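You operate a simulated robot arm through the tools that you are given. There is no shell and no other tool.

You are at the controls of a simulated robot arm. One attempt, no reset.

JOB
Swing the big port's clamp shut, run its wing nut tight and lock carriages R1 and R3.
Fine: turn each carriage's knob till its mark points up; leave the chamber's valves and carriage R2.

It is judged by the outcome, as a careful person would: the job done as asked, and still so three seconds after it is handed in. It fails if anything else is knocked over, pushed out of place, dropped, spilled or broken.

ROBOT AND FRAMES
A 6-joint arm with a two-finger gripper, fixed in place. Base frame: the origin is at the foot of the arm, x ahead of it, y to its left, z up. Readings come in m, degrees, newtons and seconds.
Its first joint turns from -166.0 to 166.0 degrees. Payload 2.45 kg.
Tool frame: the origin (TCP) lies between the finger pads and is the grasp point; the fingertips stand 0.02 m ahead of it; z points along the fingers, y is the line along which they close. Largest opening 0.14 m; the body of the gripper starts 0.168 m behind the TCP.
Orientation is that of the tool frame in the base frame, as [roll, pitch, yaw] about the fixed x, y, z axes, in that order (R = Rz(yaw) Ry(pitch) Rx(roll)). With the fingers straight down and closing along the base's y, the tool's x points along the base's -x, its y along +y and its z along -z.

CONTROLS
- The arm moves only by the tool step_arm. Its argument "increments" is a list of rows, each a list of 6 numbers: the shift along the tool's x, y, z in m, then the turn, a rotation vector about the tool's x, y, z in degrees. In form: [[x, y, z, rx, ry, rz], ...]. A call has 1 to 20 rows; each row shifts and turns the commanded pose from where the row before left it, along the tool's axes as they then stand. "jaw" is the opening, from 0 (shut) to 1 (fully open), set as the call begins (left out, the last holds). Each row takes 0.2 s and may step no farther than 0.05 m and 8.6 degrees from the row before; otherwise, or with a gripper value out of range, the whole call is refused. Where a pose cannot be reached the arm comes as near as it can. A force on the tool above 90 N (or 10 N above the force at the start of the call, whichever is more), or a blocked arm, ends the call early, and 0.2 s more pass. Each finger travels about 0.045 m/s and halts on what it meets, pressing with about 26 N; the grip force reading is that of the motor and also rises with nothing between the fingers. The clock runs only during rows and for 0.2 s after the last one: add rows that do not move to give the fingers time. The reply holds the time, the measured pose of the TCP, the force on the tool along the base axes, the opening and the grip force, in the units named above and with some noise, with the torque about the TCP (base axes, N m) and any sound that the robot's microphone picked up.
- Cameras (640 x 400 px; columns grow to the right, rows downward): "scene" is fixed at [0.2335, -0.645, 1.7077]; the picture's right is [0.58, -0.81, 0.00], its down [-0.39, -0.28, -0.88] and it looks along [0.72, 0.51, -0.48] (base axes); focal length 296 px, centre (320, 200). "wrist" rides on the gripper at [0.078, 0.011, -0.209] in the tool frame; the picture's right is [-0.14, 0.99, 0.00], its down [-0.92, -0.13, -0.37] and it looks along [-0.37, -0.05, 0.93] (tool axes); focal length 280 px, centre (320, 200). There is no depth. A picture from a camera that has moved, and an enlarged one, comes with that camera's place and axes in the base frame and with its lens. The place of the scene camera against the robot may be out by one fixed shift of up to 0.018 m in any direction.
- capture(camera): a new picture of that camera. The clock stands still meanwhile.
- enlarge(camera, box): a new picture of the part [left, top, right, bottom] of that camera's present view, enlarged. The clock stands still meanwhile.
- finish_job(): hands the job in; it is judged then, once.

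Places have to be worked out from the pictures, the camera data and where the tool is seen. Open the gripper and draw the arm clear of the work before you hand the job in, unless the task says otherwise.

The tools are called as a command line: name --pt "numbers of a row" for each row, then --argument value for the rest, lists and objects as JSON in quotes. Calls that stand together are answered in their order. step_arm: Moves the arm, as the interface text tells. Its arguments: {"type":"object","properties":{"increments":{"type":"array","items":{"type":"array","items":{"type":"number"}}},"jaw":{"type":"number"}},"required":["increments"]} The other tools are called the same way: capture (camera) takes a picture; enlarge (camera, box) takes an enlarged picture of a part of a camera's view; finish_job () hands the job in.

At the start:

```text
clock: 0.0
position: [0.5408, 0.167, 1.5236]
orientation: [-180.0, 0.0, -179.9]
wrist_force: [-0.1, 0.0, -0.4]
ft_torque: [0.02, -0.04, -0.01]
grip_width: 0.1399
finger_force: 0.1
```

scene: 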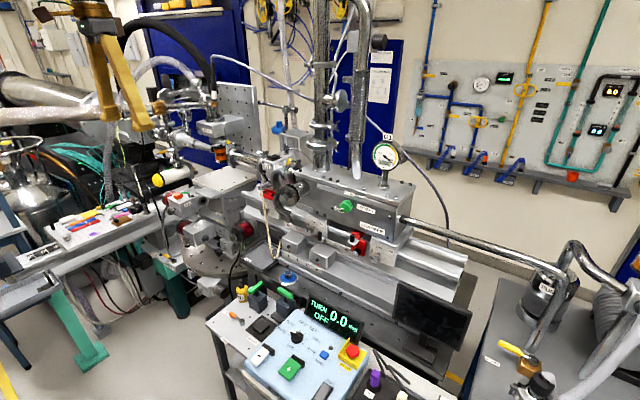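
wrist: 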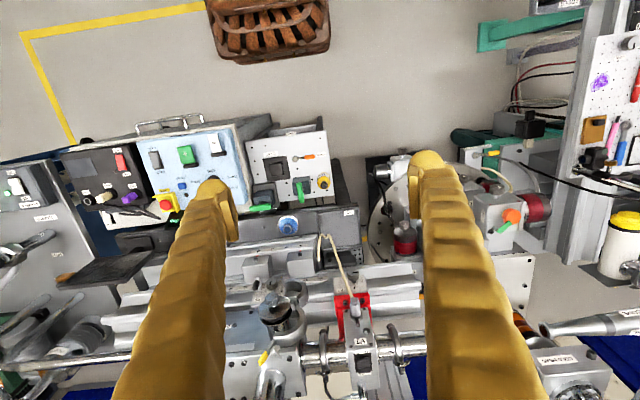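

I'll begin by looking closely at the scene before moving anything.

enlarge --camera "scene" --box '[220, 120, 420, 270]'

enlarge --camera "scene" --box '[140, 120, 300, 240]'

enlarge --camera "wrist" --box '[200, 220, 480, 400]'

enlarge --camera "scene" --box '[200, 260, 400, 400]'

```text
2.67 times, centred on (320, 195) of scene
camera zoom: at [0.2335, -0.645, 1.7077], right [0.58, -0.81, 0.0], down [-0.39, -0.28, -0.88], along [0.72, 0.51, -0.48], focal length 789 px, centre (320, 213)
```

zoom: 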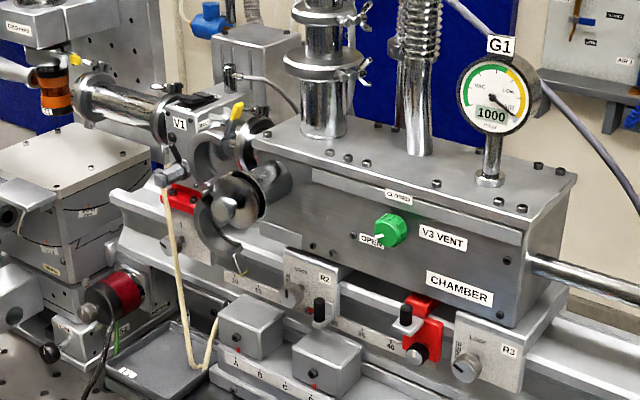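

```text
3.33 times, centred on (220, 180) of scene
camera zoom: at [0.2335, -0.645, 1.7077], right [0.58, -0.81, 0.0], down [-0.39, -0.28, -0.88], along [0.72, 0.51, -0.48], focal length 986 px, centre (653, 267)
```

zoom: 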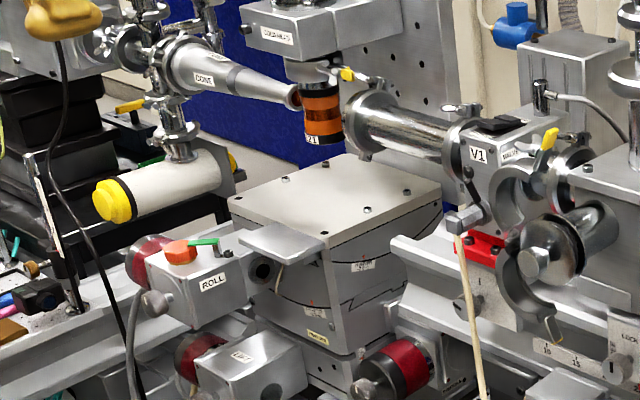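

```text
2.22 times, centred on (340, 310) of wrist
camera zoom: at [0.4631, 0.1773, 1.7336], right [0.14, 0.99, 0.0], down [0.92, -0.13, 0.37], along [0.37, -0.05, -0.93], focal length 623 px, centre (276, -44)
```

zoom: 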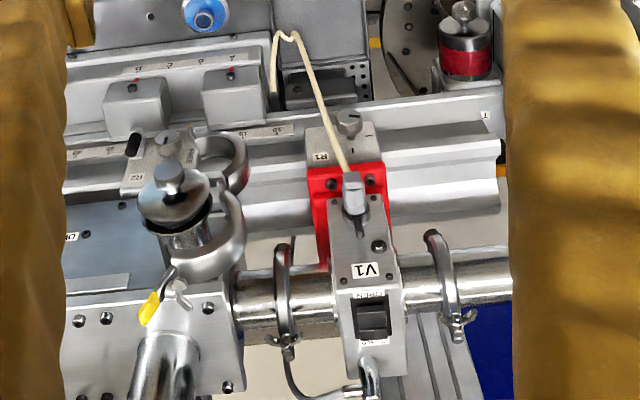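

```text
2.86 times, centred on (300, 330) of scene
camera zoom: at [0.2335, -0.645, 1.7077], right [0.58, -0.81, 0.0], down [-0.39, -0.28, -0.88], along [0.72, 0.51, -0.48], focal length 845 px, centre (377, -171)
```

zoom: 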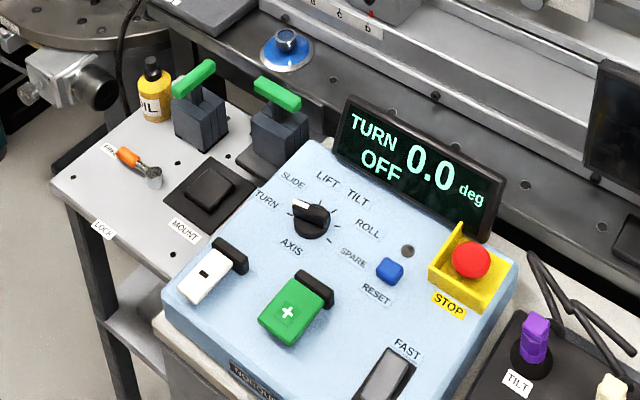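

The big port seems to be the stub with the blank disc left of the chamber, with clamp halves hanging open. I'll zoom in further on it and on the carriage knobs.

enlarge --camera "scene" --box '[255, 145, 335, 215]'

enlarge --camera "scene" --box '[290, 195, 390, 260]'

enlarge --camera "wrist" --box '[220, 260, 320, 400]'

enlarge --camera "wrist" --box '[310, 250, 400, 330]'

```text
5.71 times, centred on (295, 180) of scene
camera zoom: at [0.2335, -0.645, 1.7077], right [0.58, -0.81, 0.0], down [-0.39, -0.28, -0.88], along [0.72, 0.51, -0.48], focal length 1690 px, centre (463, 314)
```

zoom: 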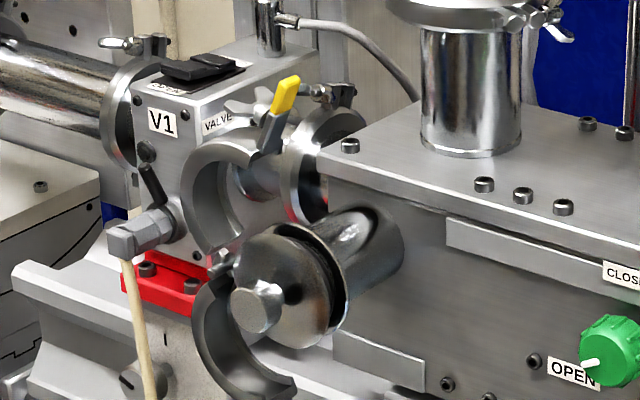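

```text
6.15 times, centred on (340, 228) of scene
camera zoom: at [0.2335, -0.645, 1.7077], right [0.58, -0.81, 0.0], down [-0.39, -0.28, -0.88], along [0.72, 0.51, -0.48], focal length 1821 px, centre (197, 31)
```

zoom: 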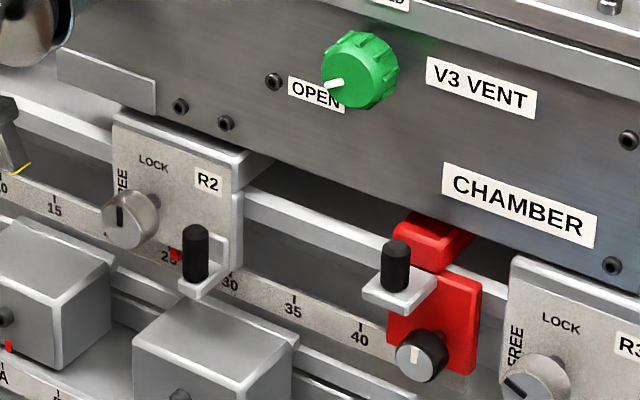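

```text
2.86 times, centred on (270, 330) of wrist
camera zoom: at [0.4631, 0.1773, 1.7336], right [0.14, 0.99, 0.0], down [0.92, -0.13, 0.37], along [0.37, -0.05, -0.93], focal length 801 px, centre (463, -171)
```

zoom: 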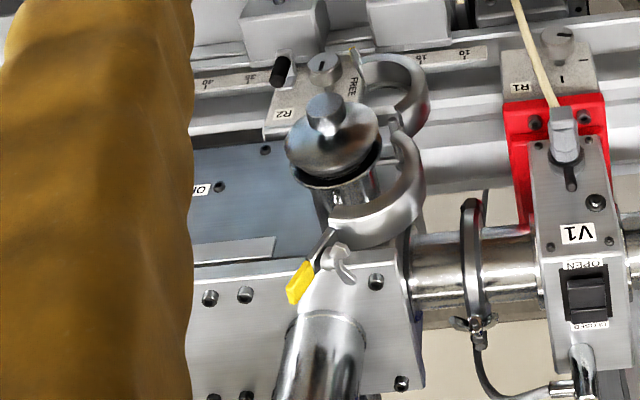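

```text
5.00 times, centred on (355, 290) of wrist
camera zoom: at [0.4631, 0.1773, 1.7336], right [0.14, 0.99, 0.0], down [0.92, -0.13, 0.37], along [0.37, -0.05, -0.93], focal length 1402 px, centre (145, -250)
```

zoom: 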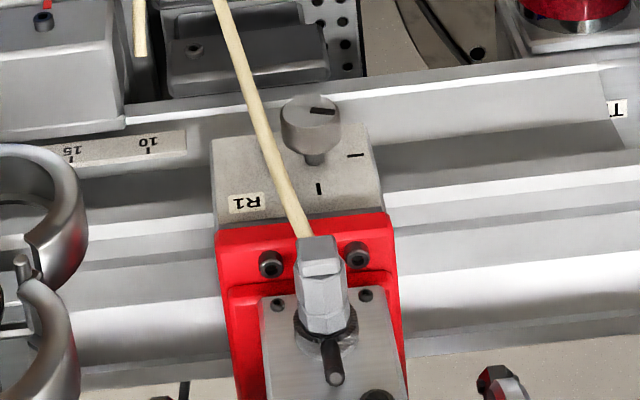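

The blank knob triangulates to about [0.92, 0.00, 1.19], and the carriage knobs to about x = 1.0, z = 1.02 (R1 y = 0.21, R3 y = -0.33). I'll turn the gripper about its own axis up here in free air, so that it can later point forward with the camera on top.

step_arm --pt "0 0 0 0 0 8" --pt "0 0 0 0 0 8" --pt "0 0 0 0 0 8" --pt "0 0 0 0 0 8" --pt "0 0 0 0 0 8" --pt "0 0 0 0 0 8" --pt "0 0 0 0 0 8" --pt "0 0 0 0 0 8" --pt "0 0 0 0 0 8" --pt "0 0 0 0 0 8" --pt "0 0 0 0 0 8"

```text
clock: 2.4
position: [0.5411, 0.1659, 1.5248]
orientation: [-180.0, 0.0, 92.0]
wrist_force: [1.2, 0.2, -0.7]
ft_torque: [0.0, 0.01, 0.01]
grip_width: 0.14
finger_force: 0.0
```

The wrist turned freely to yaw 92; I'll carry on with the other half-turn.

step_arm --pt "0 0 0 0 0 8" --pt "0 0 0 0 0 8" --pt "0 0 0 0 0 8" --pt "0 0 0 0 0 8" --pt "0 0 0 0 0 8" --pt "0 0 0 0 0 8" --pt "0 0 0 0 0 8" --pt "0 0 0 0 0 8" --pt "0 0 0 0 0 8" --pt "0 0 0 0 0 8" --pt "0 0 0 0 0 8" --pt "0 0 0 0 0 4"

```text
clock: 5.0
position: [0.5429, 0.1595, 1.5245]
orientation: [-179.8, -0.1, 24.3]
wrist_force: [-0.1, -0.7, 0.8]
ft_torque: [-0.03, 0.0, 0.02]
grip_width: 0.1402
finger_force: 0.1
out of reach, approached as far as the arm can: row 9, 10, 11, 12
```

The wrist hits its limit near yaw 24. I'll turn back a little and see how the command tracks, before tilting the tool forward.

step_arm --pt "0 0 0 0 0 -8" --pt "0 0 0 0 0 -8"

```text
clock: 5.6
position: [0.5436, 0.1587, 1.5247]
orientation: [-179.9, -0.1, 40.5]
wrist_force: [-0.5, -0.2, -0.4]
ft_torque: [-0.01, 0.01, 0.01]
grip_width: 0.1399
finger_force: 0.0
```

The command re-anchors to the measured pose, good. Now I tilt the tool forward about the base's -y axis by 40 degrees to look at the port from the front.

step_arm --pt "0 0 0 -5.19 6.08 0" --pt "0 0 0 -5.19 6.08 0" --pt "0 0 0 -5.19 6.08 0" --pt "0 0 0 -5.19 6.08 0" --pt "0 0 0 -5.19 6.08 0"

capture --camera "wrist"

capture --camera "scene"

```text
clock: 6.8
position: [0.5435, 0.1593, 1.5248]
orientation: [151.5, -29.3, 47.9]
wrist_force: [-0.1, 0.3, 0.5]
ft_torque: [0.01, 0.02, 0.0]
grip_width: 0.1404
finger_force: 0.0
```

```text
taken
camera wrist: at [0.4601, 0.2014, 1.7276], right [0.41, -0.84, 0.34], down [-0.84, -0.5, -0.22], along [0.36, -0.2, -0.91], focal length 280 px, centre (320, 200)
```

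wrist: 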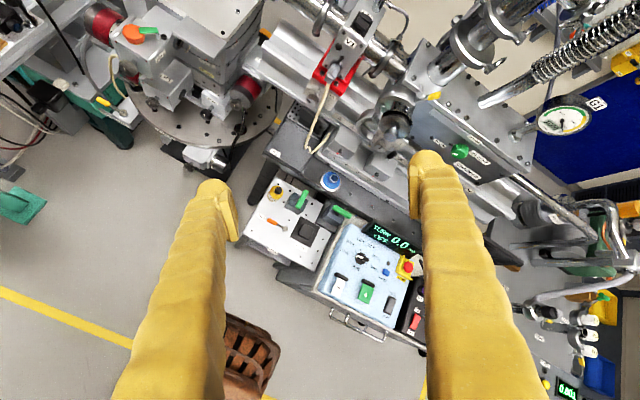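

```text
taken
```

scene: 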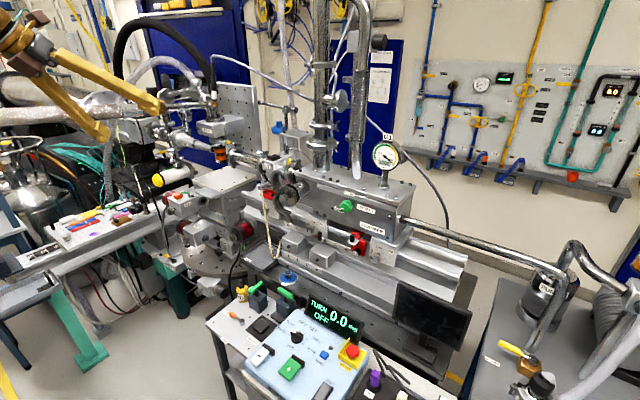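

I'll tilt the rest of the way so that the tool points forward.

step_arm --pt "0 0 0 -5.19 6.08 0" --pt "0 0 0 -5.19 6.08 0" --pt "0 0 0 -5.19 6.08 0" --pt "0 0 0 -5.19 6.08 0" --pt "0 0 0 -5.19 6.08 0" --pt "0 0 0 -5.19 6.08 0" --pt "0 0 0 -1.3 1.52 0"

capture --camera "wrist"

```text
clock: 8.4
position: [0.5663, 0.0325, 1.5607]
orientation: [95.9, -49.6, 88.6]
wrist_force: [1.0, -0.5, 0.7]
ft_torque: [0.0, -0.01, 0.0]
grip_width: 0.1401
finger_force: 0.0
out of reach, approached as far as the arm can: row 1, 2, 3, 4, 5, 6
```

```text
taken
camera wrist: at [0.3612, 0.0644, 1.6414], right [0.08, -0.84, 0.53], down [-0.39, -0.52, -0.76], along [0.92, -0.15, -0.37], focal length 280 px, centre (320, 200)
```

wrist: 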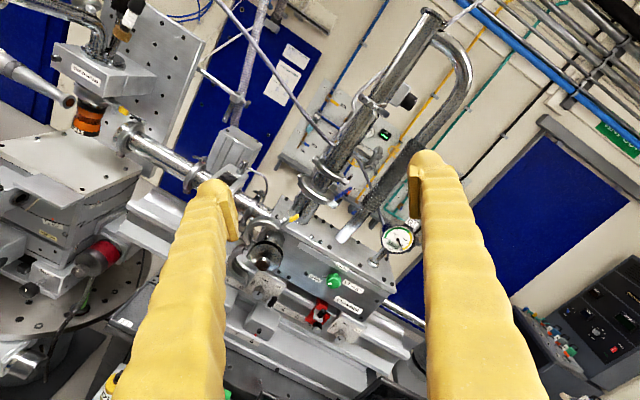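

The tool now points nearly along +x. I'll lower it to roughly z = 1.32 for a frontal view of the clamp.

step_arm --pt "-0.0303 -0.0251 0.011 0 0 0" --pt "-0.0303 -0.0251 0.011 0 0 0" --pt "-0.0303 -0.0251 0.011 0 0 0" --pt "-0.0303 -0.0251 0.011 0 0 0" --pt "-0.0303 -0.0251 0.011 0 0 0" --pt "-0.0303 -0.0251 0.011 0 0 0"

capture --camera "wrist"

```text
clock: 9.8
position: [0.6168, 0.0314, 1.3194]
orientation: [95.8, -49.7, 88.4]
wrist_force: [-0.4, 0.7, 0.6]
ft_torque: [0.0, -0.02, 0.01]
grip_width: 0.1399
finger_force: 0.0
```

```text
taken
camera wrist: at [0.4113, 0.064, 1.4006], right [0.08, -0.84, 0.53], down [-0.39, -0.52, -0.76], along [0.92, -0.15, -0.37], focal length 280 px, centre (320, 200)
```

wrist: 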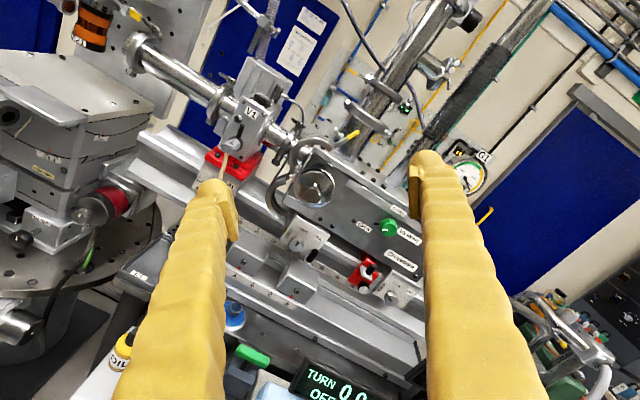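

The view is good; I enlarge the clamp and the three carriages.

enlarge --camera "wrist" --box '[250, 110, 410, 220]'

enlarge --camera "wrist" --box '[270, 200, 430, 310]'

enlarge --camera "wrist" --box '[190, 80, 290, 200]'

```text
3.64 times, centred on (330, 165) of wrist
camera zoom: at [0.4113, 0.064, 1.4006], right [0.08, -0.84, 0.53], down [-0.39, -0.52, -0.76], along [0.92, -0.15, -0.37], focal length 1020 px, centre (284, 327)
```

zoom: 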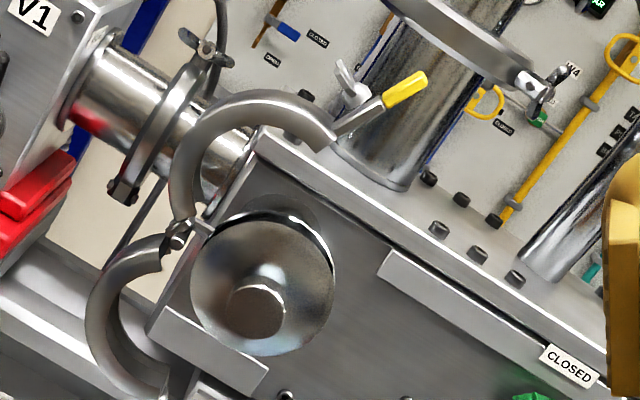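

```text
3.64 times, centred on (350, 255) of wrist
camera zoom: at [0.4113, 0.064, 1.4006], right [0.08, -0.84, 0.53], down [-0.39, -0.52, -0.76], along [0.92, -0.15, -0.37], focal length 1020 px, centre (211, 0)
```

zoom: 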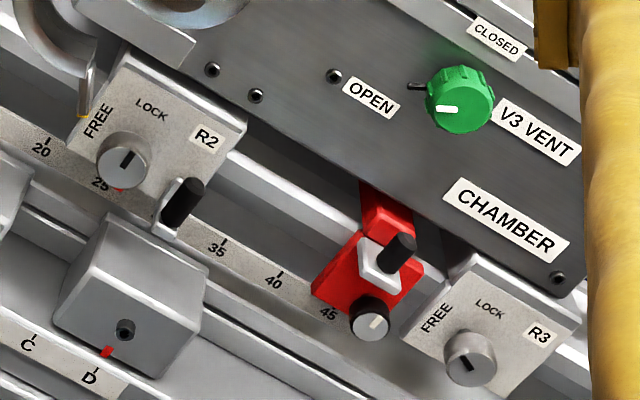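

```text
3.33 times, centred on (240, 140) of wrist
camera zoom: at [0.4113, 0.064, 1.4006], right [0.08, -0.84, 0.53], down [-0.39, -0.52, -0.76], along [0.92, -0.15, -0.37], focal length 935 px, centre (587, 400)
```

zoom: 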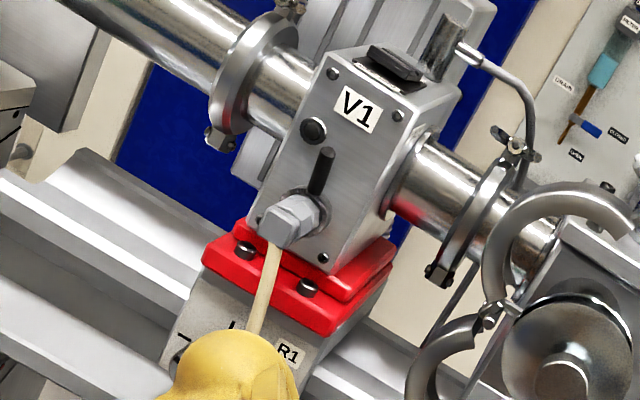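

The clamp is clear: hinge at about [0.94, 0.054, 1.20], upper jaw open with its yellow handle at about [0.94, -0.005, 1.337], lower jaw hanging open below. R2's mark is already up, while R1 and R3 point left (FREE). I'll lock the carriages first so nothing slides later. I square the tool and turn it to the start angle for a quarter turn.

step_arm --pt "0 0 0 -4.84 0.93 0" --pt "0 0 0 0 0 -8.5" --pt "0 0 0 0 0 -8.5" --pt "0 0 0 0 0 -8.5" --pt "0 0 0 0 0 -8.5" --pt "0 0 0 0 0 -8.5" --pt "0 0 0 0 0 -8.5" --pt "0 0 0 0 0 -8.5" --pt "0 0 0 0 0 -8.5" --pt "0 0 0 0 0 -8.5" --pt "0 0 0 0 0 -8.5" --pt "0 0 0 0 0 -8.5"

capture --camera "wrist"

capture --camera "scene"

```text
clock: 12.4
position: [0.6175, 0.0342, 1.3213]
orientation: [90.0, 44.0, 89.8]
wrist_force: [-0.5, 1.2, 0.1]
ft_torque: [0.03, 0.01, 0.01]
grip_width: 0.14
finger_force: 0.0
```

```text
taken
camera wrist: at [0.4087, 0.0984, 1.2747], right [0.0, 0.59, 0.81], down [-0.37, -0.75, 0.55], along [0.93, -0.3, 0.22], focal length 280 px, centre (320, 200)
```

wrist: 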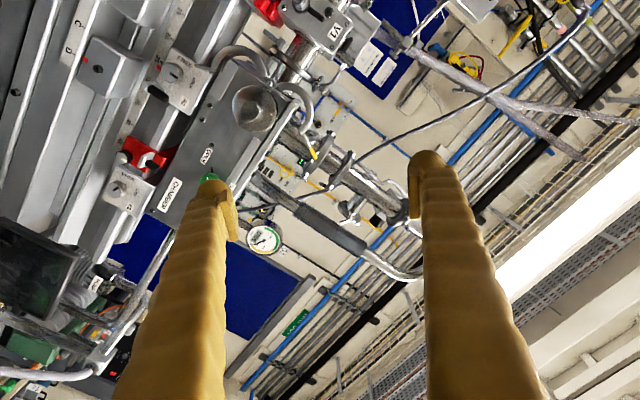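

```text
taken
```

scene: 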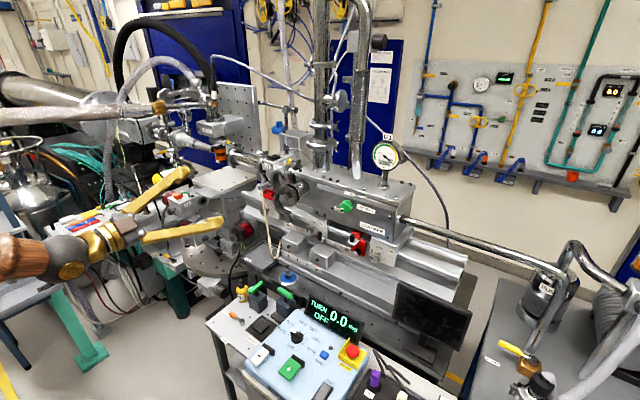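

The tool is square at the 44° start angle. I'll move to a stand-off in front of R3 at about [0.75, -0.335, 1.03]; the console's top is near z = 0.88, so this stays clear.

step_arm --pt "-0.00573 -0.04234 0.01205 0 0 0" --pt "-0.00573 -0.04234 0.01205 0 0 0" --pt "-0.00573 -0.04234 0.01205 0 0 0" --pt "-0.00573 -0.04234 0.01205 0 0 0" --pt "-0.00573 -0.04234 0.01205 0 0 0" --pt "-0.00573 -0.04234 0.01205 0 0 0" --pt "-0.00573 -0.04234 0.01205 0 0 0" --pt "-0.00573 -0.04234 0.01205 0 0 0" --pt "-0.00573 -0.04234 0.01205 0 0 0" --pt "-0.00573 -0.04234 0.01205 0 0 0" --pt "-0.00573 -0.04234 0.01205 0 0 0"

capture --camera "wrist"

capture --camera "scene"

```text
clock: 14.8
position: [0.7695, -0.3363, 1.0514]
orientation: [90.0, 43.8, 89.8]
wrist_force: [-0.1, -0.7, 0.0]
ft_torque: [-0.01, -0.03, 0.02]
grip_width: 0.14
finger_force: 0.1
out of reach, approached as far as the arm can: row 1, 2, 3
```

```text
taken
camera wrist: at [0.5606, -0.2701, 1.005], right [0.0, 0.59, 0.81], down [-0.37, -0.75, 0.54], along [0.93, -0.3, 0.22], focal length 280 px, centre (320, 200)
```

wrist: 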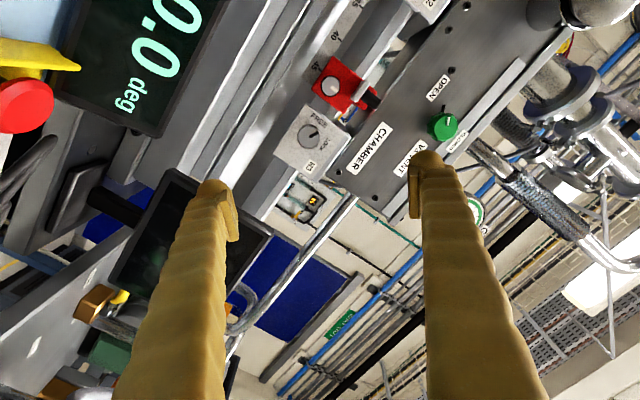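

```text
taken
```

scene: 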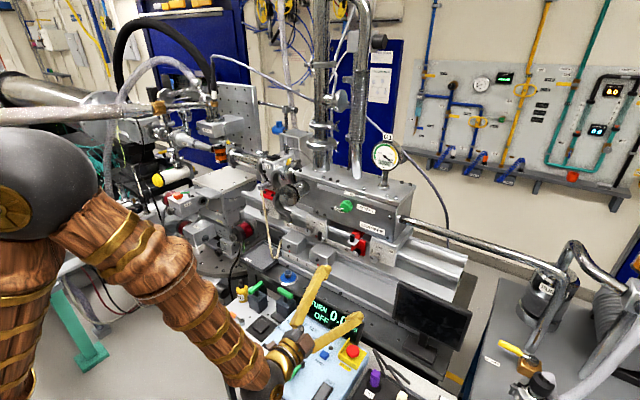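

I'm in front of R3; I enlarge its face.

enlarge --camera "wrist" --box '[260, 40, 420, 190]'

enlarge --camera "scene" --box '[220, 240, 420, 380]'

```text
2.67 times, centred on (340, 115) of wrist
camera zoom: at [0.5606, -0.2701, 1.005], right [0.0, 0.59, 0.81], down [-0.37, -0.75, 0.54], along [0.93, -0.3, 0.22], focal length 748 px, centre (267, 427)
```

zoom: 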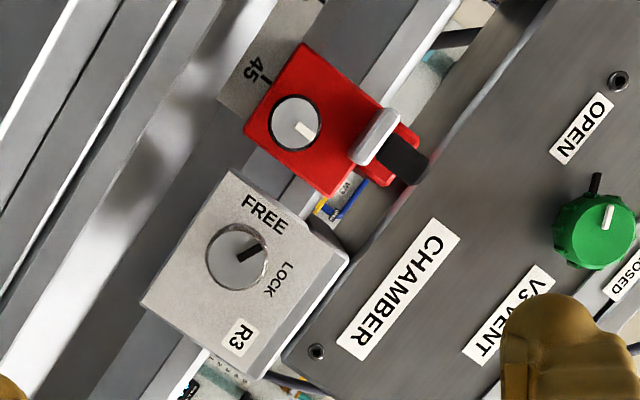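

```text
2.86 times, centred on (320, 310) of scene
camera zoom: at [0.2335, -0.645, 1.7077], right [0.58, -0.81, 0.0], down [-0.39, -0.28, -0.88], along [0.72, 0.51, -0.48], focal length 845 px, centre (320, -114)
```

zoom: 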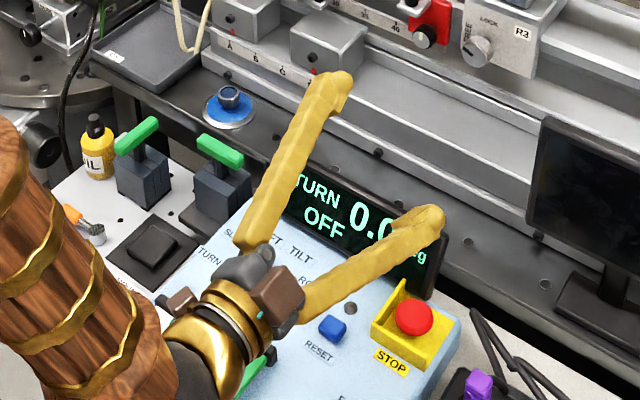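

R3's knob front is at about [1.003, -0.3365, 1.033], about 35 mm across, with its mark left and a touch up. The red stop's edge is at y = -0.277. I'll narrow the jaws to 55 mm and move in to x = 0.92.

step_arm --pt "0.0021 -0.0022 0.0251 0 0 0" --pt "0.0021 -0.0022 0.0251 0 0 0" --pt "0.0021 -0.0022 0.0251 0 0 0" --pt "0.0021 -0.0022 0.0251 0 0 0" --pt "0.0021 -0.0022 0.0251 0 0 0" --pt "0.0021 -0.0022 0.0251 0 0 0" --jaw 0.393

capture --camera "wrist"

capture --camera "scene"

```text
clock: 16.2
position: [0.9183, -0.3376, 1.033]
orientation: [90.0, 43.8, 89.9]
wrist_force: [0.5, 0.3, -0.4]
ft_torque: [0.01, 0.0, -0.01]
grip_width: 0.0551
finger_force: 0.1
```

```text
taken
camera wrist: at [0.7103, -0.273, 0.9873], right [0.0, 0.59, 0.81], down [-0.37, -0.75, 0.55], along [0.93, -0.3, 0.22], focal length 280 px, centre (320, 200)
```

wrist: 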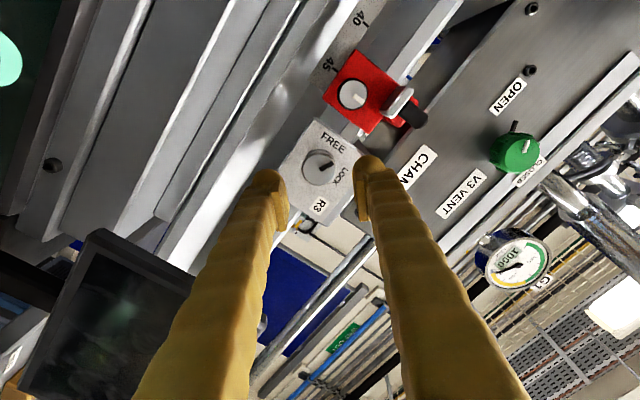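

```text
taken
```

scene: 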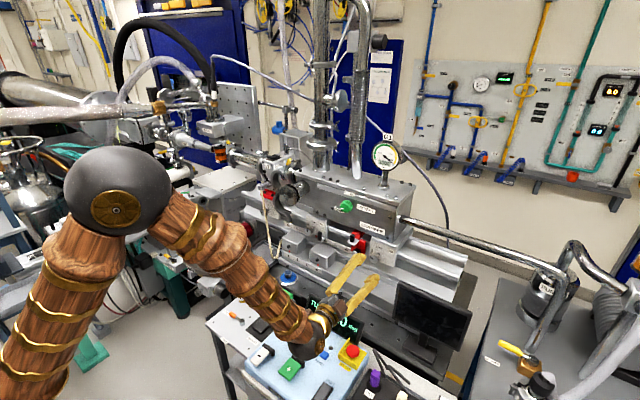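

Alignment looks close; I enlarge to check the knob against the tool axis (which should project to about (319, 168) at the knob's depth).

enlarge --camera "wrist" --box '[260, 110, 400, 240]'

enlarge --camera "scene" --box '[290, 210, 430, 330]'

```text
3.08 times, centred on (330, 175) of wrist
camera zoom: at [0.7103, -0.273, 0.9873], right [0.0, 0.59, 0.81], down [-0.37, -0.75, 0.55], along [0.93, -0.3, 0.22], focal length 863 px, centre (289, 277)
```

zoom: 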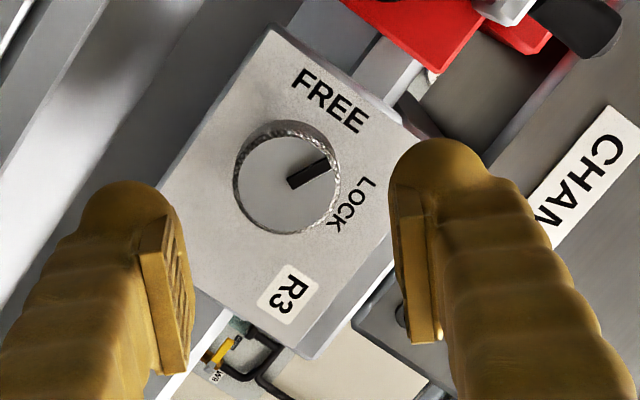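

```text
3.33 times, centred on (360, 270) of scene
camera zoom: at [0.2335, -0.645, 1.7077], right [0.58, -0.81, 0.0], down [-0.39, -0.28, -0.88], along [0.72, 0.51, -0.48], focal length 986 px, centre (187, -33)
```

zoom: 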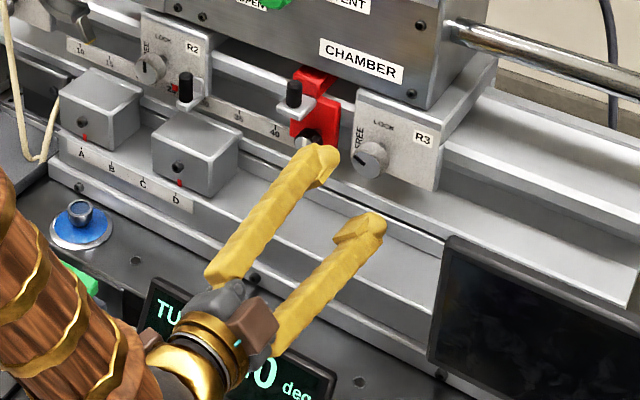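

The mark is about 23° above "left", so about 67° clockwise are needed to reach up. The tool axis is centred on the knob within 2 mm; I advance straight in to x ≈ 0.98 and look again.

step_arm --pt "0 0 0.02 0 0 0" --pt "0 0 0.02 0 0 0" --pt "0 0 0.012 0 0 0" --pt "0 0 0.01 0 0 0"

enlarge --camera "wrist" --box '[240, 90, 420, 230]'

enlarge --camera "scene" --box '[320, 200, 430, 290]'

```text
clock: 17.2
position: [0.9806, -0.3384, 1.0335]
orientation: [90.1, 43.7, 89.8]
wrist_force: [-0.1, 0.5, 1.1]
ft_torque: [0.0, -0.01, 0.01]
grip_width: 0.0548
finger_force: 0.0
```

```text
2.86 times, centred on (330, 160) of wrist
camera zoom: at [0.7729, -0.2726, 0.9885], right [0.0, 0.59, 0.81], down [-0.37, -0.75, 0.55], along [0.93, -0.3, 0.22], focal length 801 px, centre (291, 314)
```

zoom: 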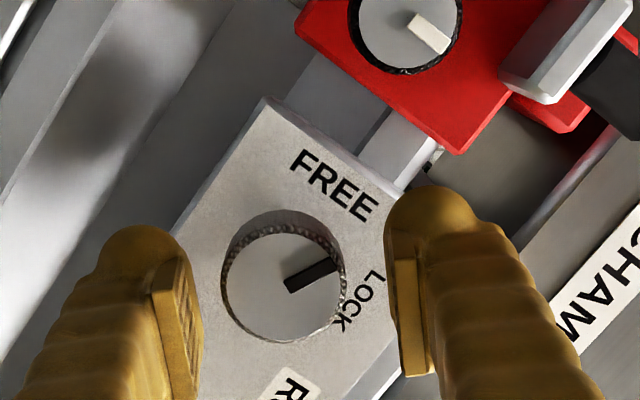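

```text
4.44 times, centred on (375, 245) of scene
camera zoom: at [0.2335, -0.645, 1.7077], right [0.58, -0.81, 0.0], down [-0.39, -0.28, -0.88], along [0.72, 0.51, -0.48], focal length 1315 px, centre (76, 0)
```

zoom: 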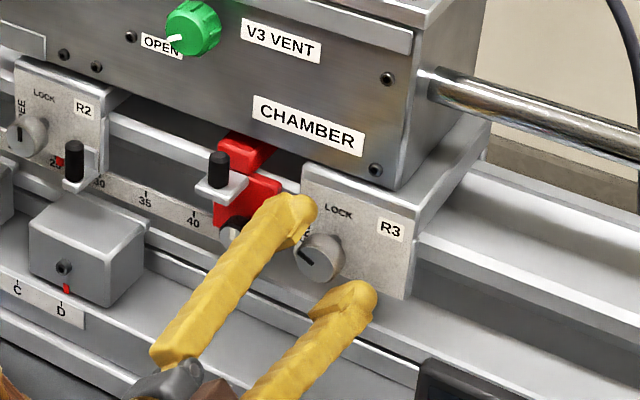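

The axis is within about 1.5 mm of the knob centre. I advance another 12 mm so the fingertips straddle the knob, then close gently.

step_arm --pt "0 0 0.006 0 0 0" --pt "0 0 0.006 0 0 0"

enlarge --camera "wrist" --box '[240, 90, 420, 230]'

```text
clock: 17.8
position: [0.9935, -0.3376, 1.0345]
orientation: [89.9, 43.8, 89.8]
wrist_force: [0.6, -0.4, 0.2]
ft_torque: [0.01, 0.03, -0.05]
grip_width: 0.055
finger_force: 0.2
```

```text
2.86 times, centred on (330, 160) of wrist
camera zoom: at [0.7853, -0.273, 0.9875], right [0.0, 0.59, 0.81], down [-0.37, -0.75, 0.55], along [0.93, -0.3, 0.22], focal length 801 px, centre (291, 314)
```

zoom: 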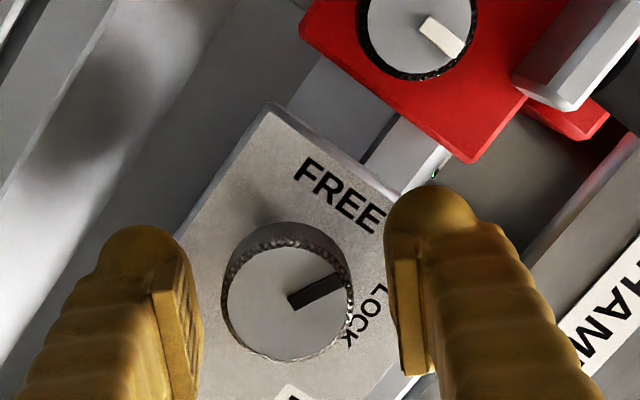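

The fingers straddle the knob; it sits about 1.7 mm to one side, so I shift by that and close on it.

step_arm --pt "0 -0.0017 0 0 0 0"

step_arm --pt "0 0 0 0 0 0" --pt "0 0 0 0 0 0" --pt "0 0 0 0 0 0" --jaw 0.2

enlarge --camera "wrist" --box '[240, 90, 420, 230]'

```text
clock: 18.2
position: [0.9935, -0.3386, 1.0325]
orientation: [90.0, 43.8, 89.9]
wrist_force: [-0.7, 0.7, 0.4]
ft_torque: [0.05, 0.02, -0.01]
grip_width: 0.0549
finger_force: 0.0
```

```text
clock: 19.0
position: [0.9933, -0.3385, 1.0334]
orientation: [89.9, 43.8, 89.7]
wrist_force: [23.8, 0.7, 1.6]
ft_torque: [0.0, -0.01, 0.0]
grip_width: 0.0328
finger_force: 37.3
```

```text
2.86 times, centred on (330, 160) of wrist
camera zoom: at [0.7857, -0.2733, 0.9866], right [0.0, 0.59, 0.81], down [-0.37, -0.75, 0.55], along [0.93, -0.3, 0.22], focal length 801 px, centre (291, 314)
```

zoom: 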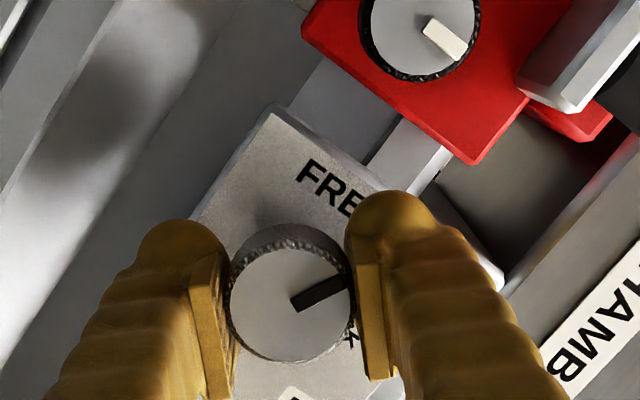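

Gripped at 32.8 mm. I turn +40° first (clockwise seen from the front) and check that the knob follows.

step_arm --pt "0 0 0 0 0 8" --pt "0 0 0 0 0 8" --pt "0 0 0 0 0 8" --pt "0 0 0 0 0 8" --pt "0 0 0 0 0 8"

capture --camera "wrist"

enlarge --camera "scene" --box '[320, 200, 430, 290]'

```text
clock: 20.2
position: [0.994, -0.3391, 1.0307]
orientation: [90.1, 3.8, 89.7]
wrist_force: [37.1, -23.9, -1.3]
ft_torque: [0.02, -0.06, 0.07]
grip_width: 0.0326
finger_force: 44.7
```

```text
taken
camera wrist: at [0.7859, -0.2587, 1.0373], right [0.0, -0.07, 1.0], down [-0.37, -0.93, -0.07], along [0.93, -0.37, -0.03], focal length 280 px, centre (320, 200)
```

wrist: 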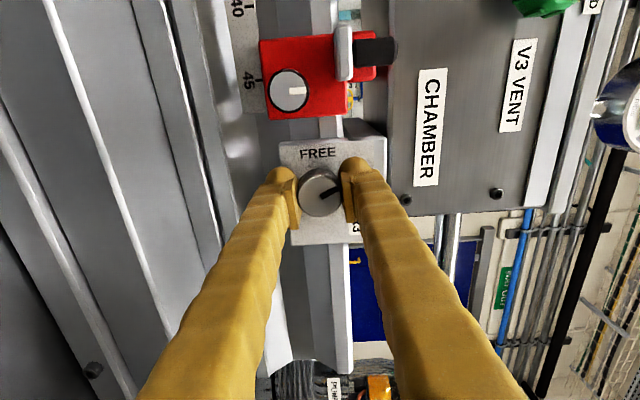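

```text
4.44 times, centred on (375, 245) of scene
camera zoom: at [0.2335, -0.645, 1.7077], right [0.58, -0.81, 0.0], down [-0.39, -0.28, -0.88], along [0.72, 0.51, -0.48], focal length 1315 px, centre (76, 0)
```

zoom: 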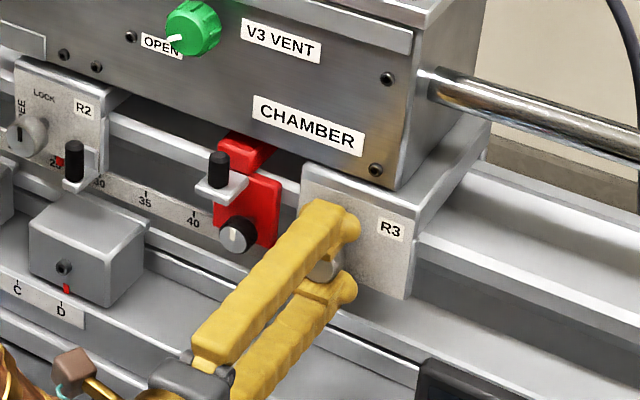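

The knob follows. I enlarge to measure the mark's current angle.

enlarge --camera "wrist" --box '[260, 130, 380, 250]'

```text
3.33 times, centred on (320, 190) of wrist
camera zoom: at [0.7859, -0.2587, 1.0373], right [0.0, -0.07, 1.0], down [-0.37, -0.93, -0.07], along [0.93, -0.37, -0.03], focal length 935 px, centre (320, 233)
```

zoom: 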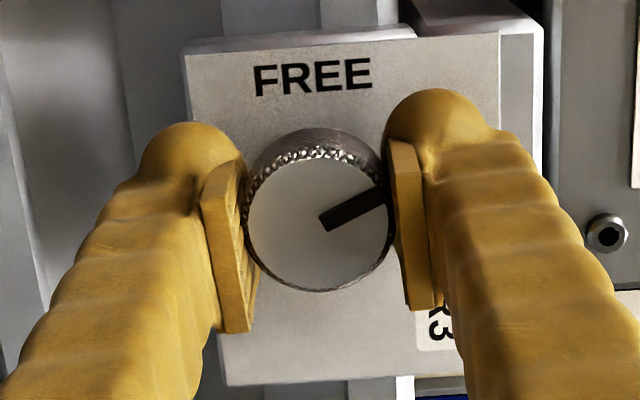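

The mark is now about 67° round; some 23° remain. I ease 1 mm toward -y to relieve the side force and turn on 23°.

step_arm --pt "-0.001 0 0 0 0 8" --pt "0 0 0 0 0 8" --pt "0 0 0 0 0 7"

enlarge --camera "wrist" --box '[260, 130, 380, 250]'

```text
clock: 21.0
position: [0.9934, -0.3387, 1.0282]
orientation: [90.2, -19.3, 89.8]
wrist_force: [18.5, -11.1, -16.3]
ft_torque: [-0.01, -0.05, -0.11]
grip_width: 0.0324
finger_force: 45.0
```

```text
3.33 times, centred on (320, 190) of wrist
camera zoom: at [0.7857, -0.2676, 1.067], right [0.0, -0.46, 0.89], down [-0.37, -0.83, -0.42], along [0.93, -0.33, -0.17], focal length 935 px, centre (320, 233)
```

zoom: 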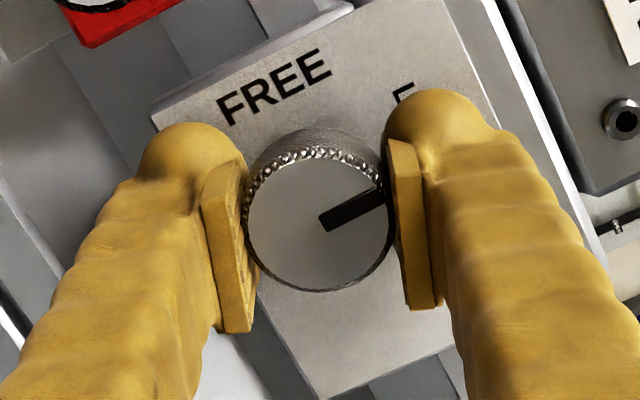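

The mark now resolves to straight up (0° error). I release and back straight out.

step_arm --pt "0 0 0 0 0 0" --pt "0 0 0 0 0 0" --pt "0 0 0 0 0 0" --pt "0 0 -0.02 0 0 0" --pt "0 0 -0.03 0 0 0" --pt "0 0 -0.04 0 0 0" --jaw 0.4

capture --camera "wrist"

enlarge --camera "scene" --box '[320, 200, 430, 290]'

```text
clock: 22.4
position: [0.9034, -0.3384, 1.0308]
orientation: [90.0, -19.2, 89.8]
wrist_force: [0.1, 0.2, 0.4]
ft_torque: [0.01, 0.01, -0.03]
grip_width: 0.056
finger_force: 0.2
```

```text
taken
camera wrist: at [0.6944, -0.268, 1.0672], right [0.0, -0.46, 0.89], down [-0.37, -0.83, -0.42], along [0.93, -0.33, -0.17], focal length 280 px, centre (320, 200)
```

wrist: 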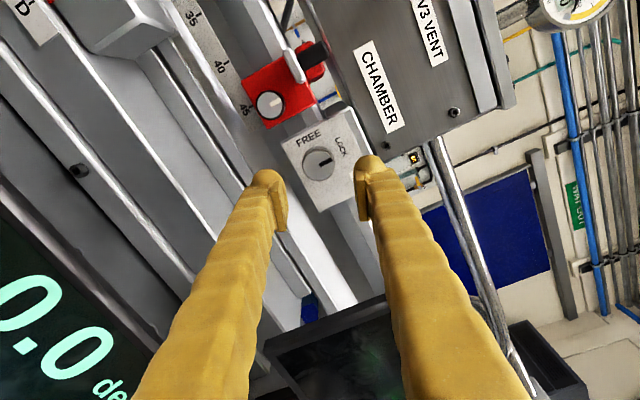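

```text
4.44 times, centred on (375, 245) of scene
camera zoom: at [0.2335, -0.645, 1.7077], right [0.58, -0.81, 0.0], down [-0.39, -0.28, -0.88], along [0.72, 0.51, -0.48], focal length 1315 px, centre (76, 0)
```

zoom: 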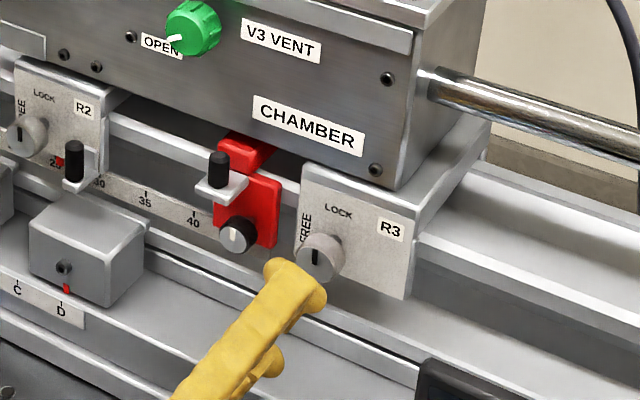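

R3 is locked with its mark up and nothing shifted. Now I back off, turn to a good start angle, and travel across to R1 at y ≈ 0.21, keeping well out in front of the rail.

step_arm --pt "0 0 -0.03 0 0 -8.2" --pt "0 0 -0.03 0 0 -8.2" --pt "0 0 -0.03 0 0 -8.2" --pt "0 0 -0.03 0 0 -8.2" --pt "0 0 -0.03 0 0 -8.2"

step_arm --pt "0.0422 0.0175 0 0 0 0" --pt "0.0422 0.0175 0 0 0 0" --pt "0.0422 0.0175 0 0 0 0" --pt "0.0422 0.0175 0 0 0 0" --pt "0.0422 0.0175 0 0 0 0" --pt "0.0422 0.0175 0 0 0 0" --pt "0.0422 0.0175 0 0 0 0" --pt "0.0422 0.0175 0 0 0 0" --pt "0.0422 0.0175 0 0 0 0" --pt "0.0422 0.0175 0 0 0 0" --pt "0.0422 0.0175 0 0 0 0" --pt "0.0422 0.0175 0 0 0 0"

capture --camera "wrist"

capture --camera "scene"

```text
clock: 23.6
position: [0.7552, -0.3383, 1.0308]
orientation: [90.0, 21.9, 89.9]
wrist_force: [0.2, 0.6, 0.1]
ft_torque: [0.01, -0.01, -0.05]
grip_width: 0.056
finger_force: 0.0
```

```text
clock: 26.2
position: [0.7999, 0.1983, 1.0508]
orientation: [89.9, 21.8, 89.8]
wrist_force: [-1.4, -0.1, 0.4]
ft_torque: [-0.01, 0.02, 0.0]
grip_width: 0.0559
finger_force: 0.0
out of reach, approached as far as the arm can: row 4, 5, 6, 7
```

```text
taken
camera wrist: at [0.591, 0.2764, 1.0332], right [0.0, 0.24, 0.97], down [-0.37, -0.9, 0.22], along [0.93, -0.36, 0.09], focal length 280 px, centre (320, 200)
```

wrist: 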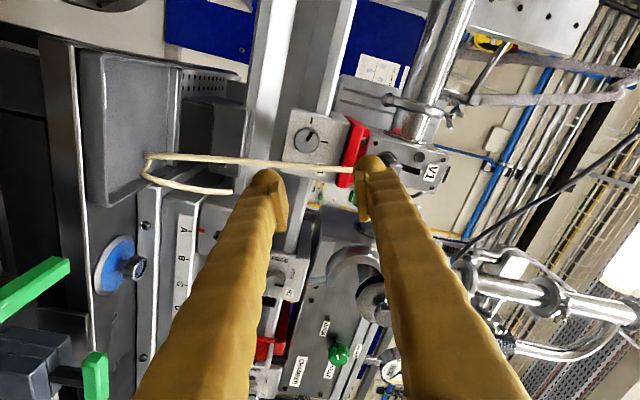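

```text
taken
```

scene: 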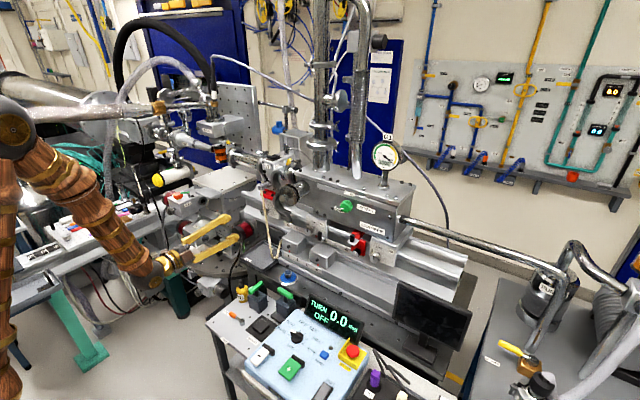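

R1's face and the cord beside it are now visible; I enlarge.

enlarge --camera "wrist" --box '[240, 90, 400, 210]'

enlarge --camera "scene" --box '[220, 170, 330, 270]'

```text
3.33 times, centred on (320, 150) of wrist
camera zoom: at [0.591, 0.2764, 1.0332], right [0.0, 0.24, 0.97], down [-0.37, -0.9, 0.22], along [0.93, -0.36, 0.09], focal length 935 px, centre (320, 367)
```

zoom: 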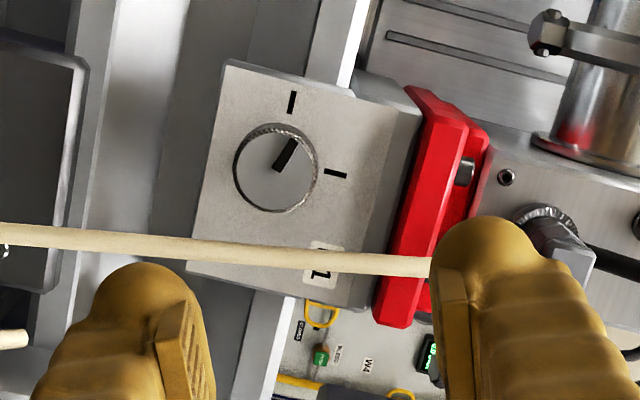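

```text
4.00 times, centred on (275, 220) of scene
camera zoom: at [0.2335, -0.645, 1.7077], right [0.58, -0.81, 0.0], down [-0.39, -0.28, -0.88], along [0.72, 0.51, -0.48], focal length 1183 px, centre (500, 120)
```

zoom: 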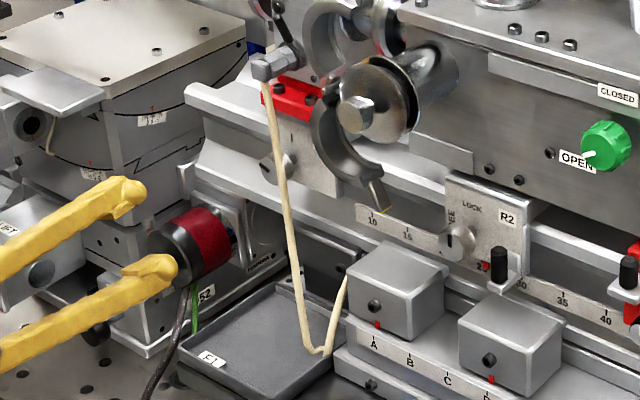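

R1's knob is at about [0.99, 0.206, 1.032], its mark about 17° above left, so about 73° to go. The cord hangs 40 mm to the knob's right, so I'll use two short strokes with the fingers above and below the knob, offset 4 mm away from the cord. I narrow the jaws to 50 mm and close in.

step_arm --pt "0 0 0 0 0 -5.2" --pt "0.0064 -0.0038 0.04 0 0 0" --pt "0.0064 -0.0038 0.04 0 0 0" --pt "0.0064 -0.0038 0.04 0 0 0" --jaw 0.357

capture --camera "wrist"

enlarge --camera "wrist" --box '[240, 90, 400, 210]'

enlarge --camera "scene" --box '[220, 170, 330, 270]'

```text
clock: 27.2
position: [0.9212, 0.2085, 1.0337]
orientation: [90.0, 27.0, 89.8]
wrist_force: [-0.8, -0.2, -0.2]
ft_torque: [0.0, 0.03, 0.01]
grip_width: 0.0498
finger_force: 0.0
```

```text
taken
camera wrist: at [0.7137, 0.2842, 1.0088], right [0.0, 0.33, 0.94], down [-0.37, -0.88, 0.3], along [0.93, -0.35, 0.12], focal length 280 px, centre (320, 200)
```

wrist: 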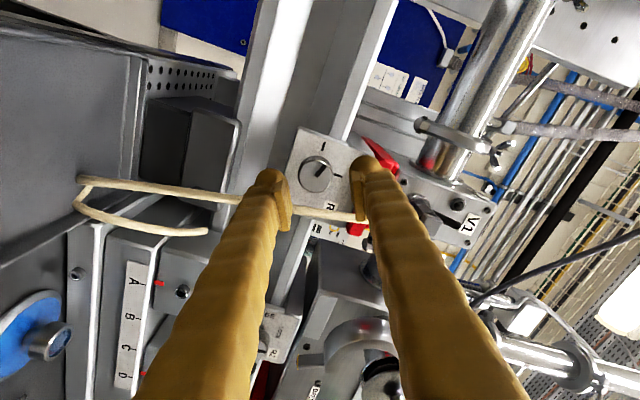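

```text
3.33 times, centred on (320, 150) of wrist
camera zoom: at [0.7137, 0.2842, 1.0088], right [0.0, 0.33, 0.94], down [-0.37, -0.88, 0.3], along [0.93, -0.35, 0.12], focal length 935 px, centre (320, 367)
```

zoom: 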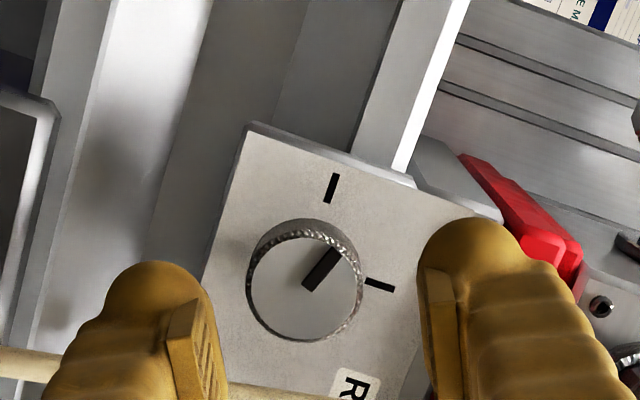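

```text
4.00 times, centred on (275, 220) of scene
camera zoom: at [0.2335, -0.645, 1.7077], right [0.58, -0.81, 0.0], down [-0.39, -0.28, -0.88], along [0.72, 0.51, -0.48], focal length 1183 px, centre (500, 120)
```

zoom: 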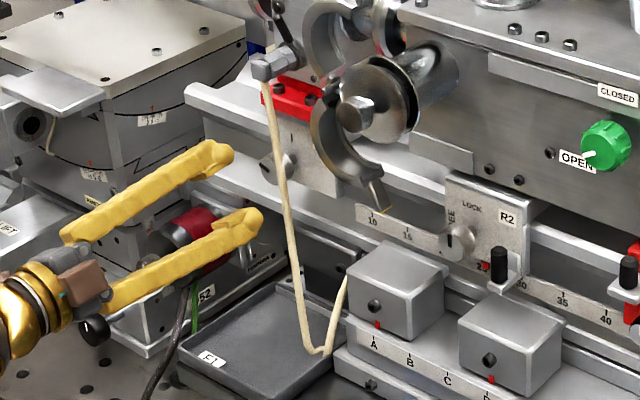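

The knob sits about 4 mm toward the lower finger, so I shift -4 mm along the closing line while advancing, then look again.

step_arm --pt "0.0008 -0.004 0 0 0 0" --pt "0 0 0.02 0 0 0" --pt "0 0 0.02 0 0 0" --pt "0 0 0.013 0 0 0"

enlarge --camera "wrist" --box '[240, 90, 400, 230]'

enlarge --camera "scene" --box '[220, 170, 330, 270]'

```text
clock: 28.2
position: [0.9745, 0.2094, 1.0278]
orientation: [90.0, 27.0, 89.9]
wrist_force: [0.4, -0.7, -0.7]
ft_torque: [0.01, 0.03, -0.01]
grip_width: 0.0499
finger_force: 0.1
```

```text
2.86 times, centred on (320, 160) of wrist
camera zoom: at [0.7653, 0.2844, 1.0024], right [0.0, 0.33, 0.94], down [-0.37, -0.88, 0.3], along [0.93, -0.35, 0.12], focal length 801 px, centre (320, 314)
```

zoom: 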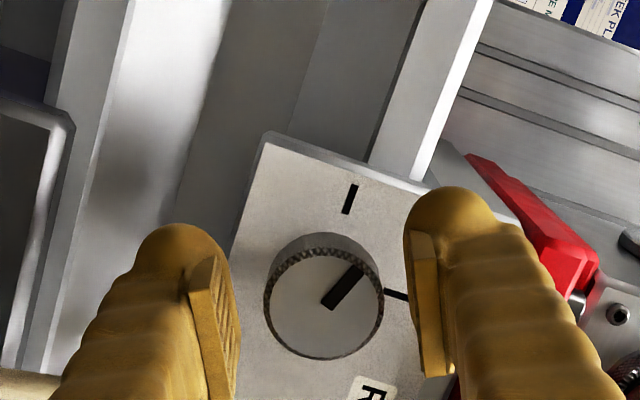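

```text
4.00 times, centred on (275, 220) of scene
camera zoom: at [0.2335, -0.645, 1.7077], right [0.58, -0.81, 0.0], down [-0.39, -0.28, -0.88], along [0.72, 0.51, -0.48], focal length 1183 px, centre (500, 120)
```

zoom: 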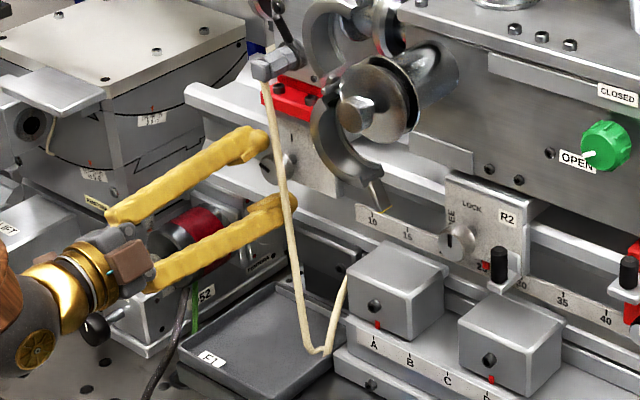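

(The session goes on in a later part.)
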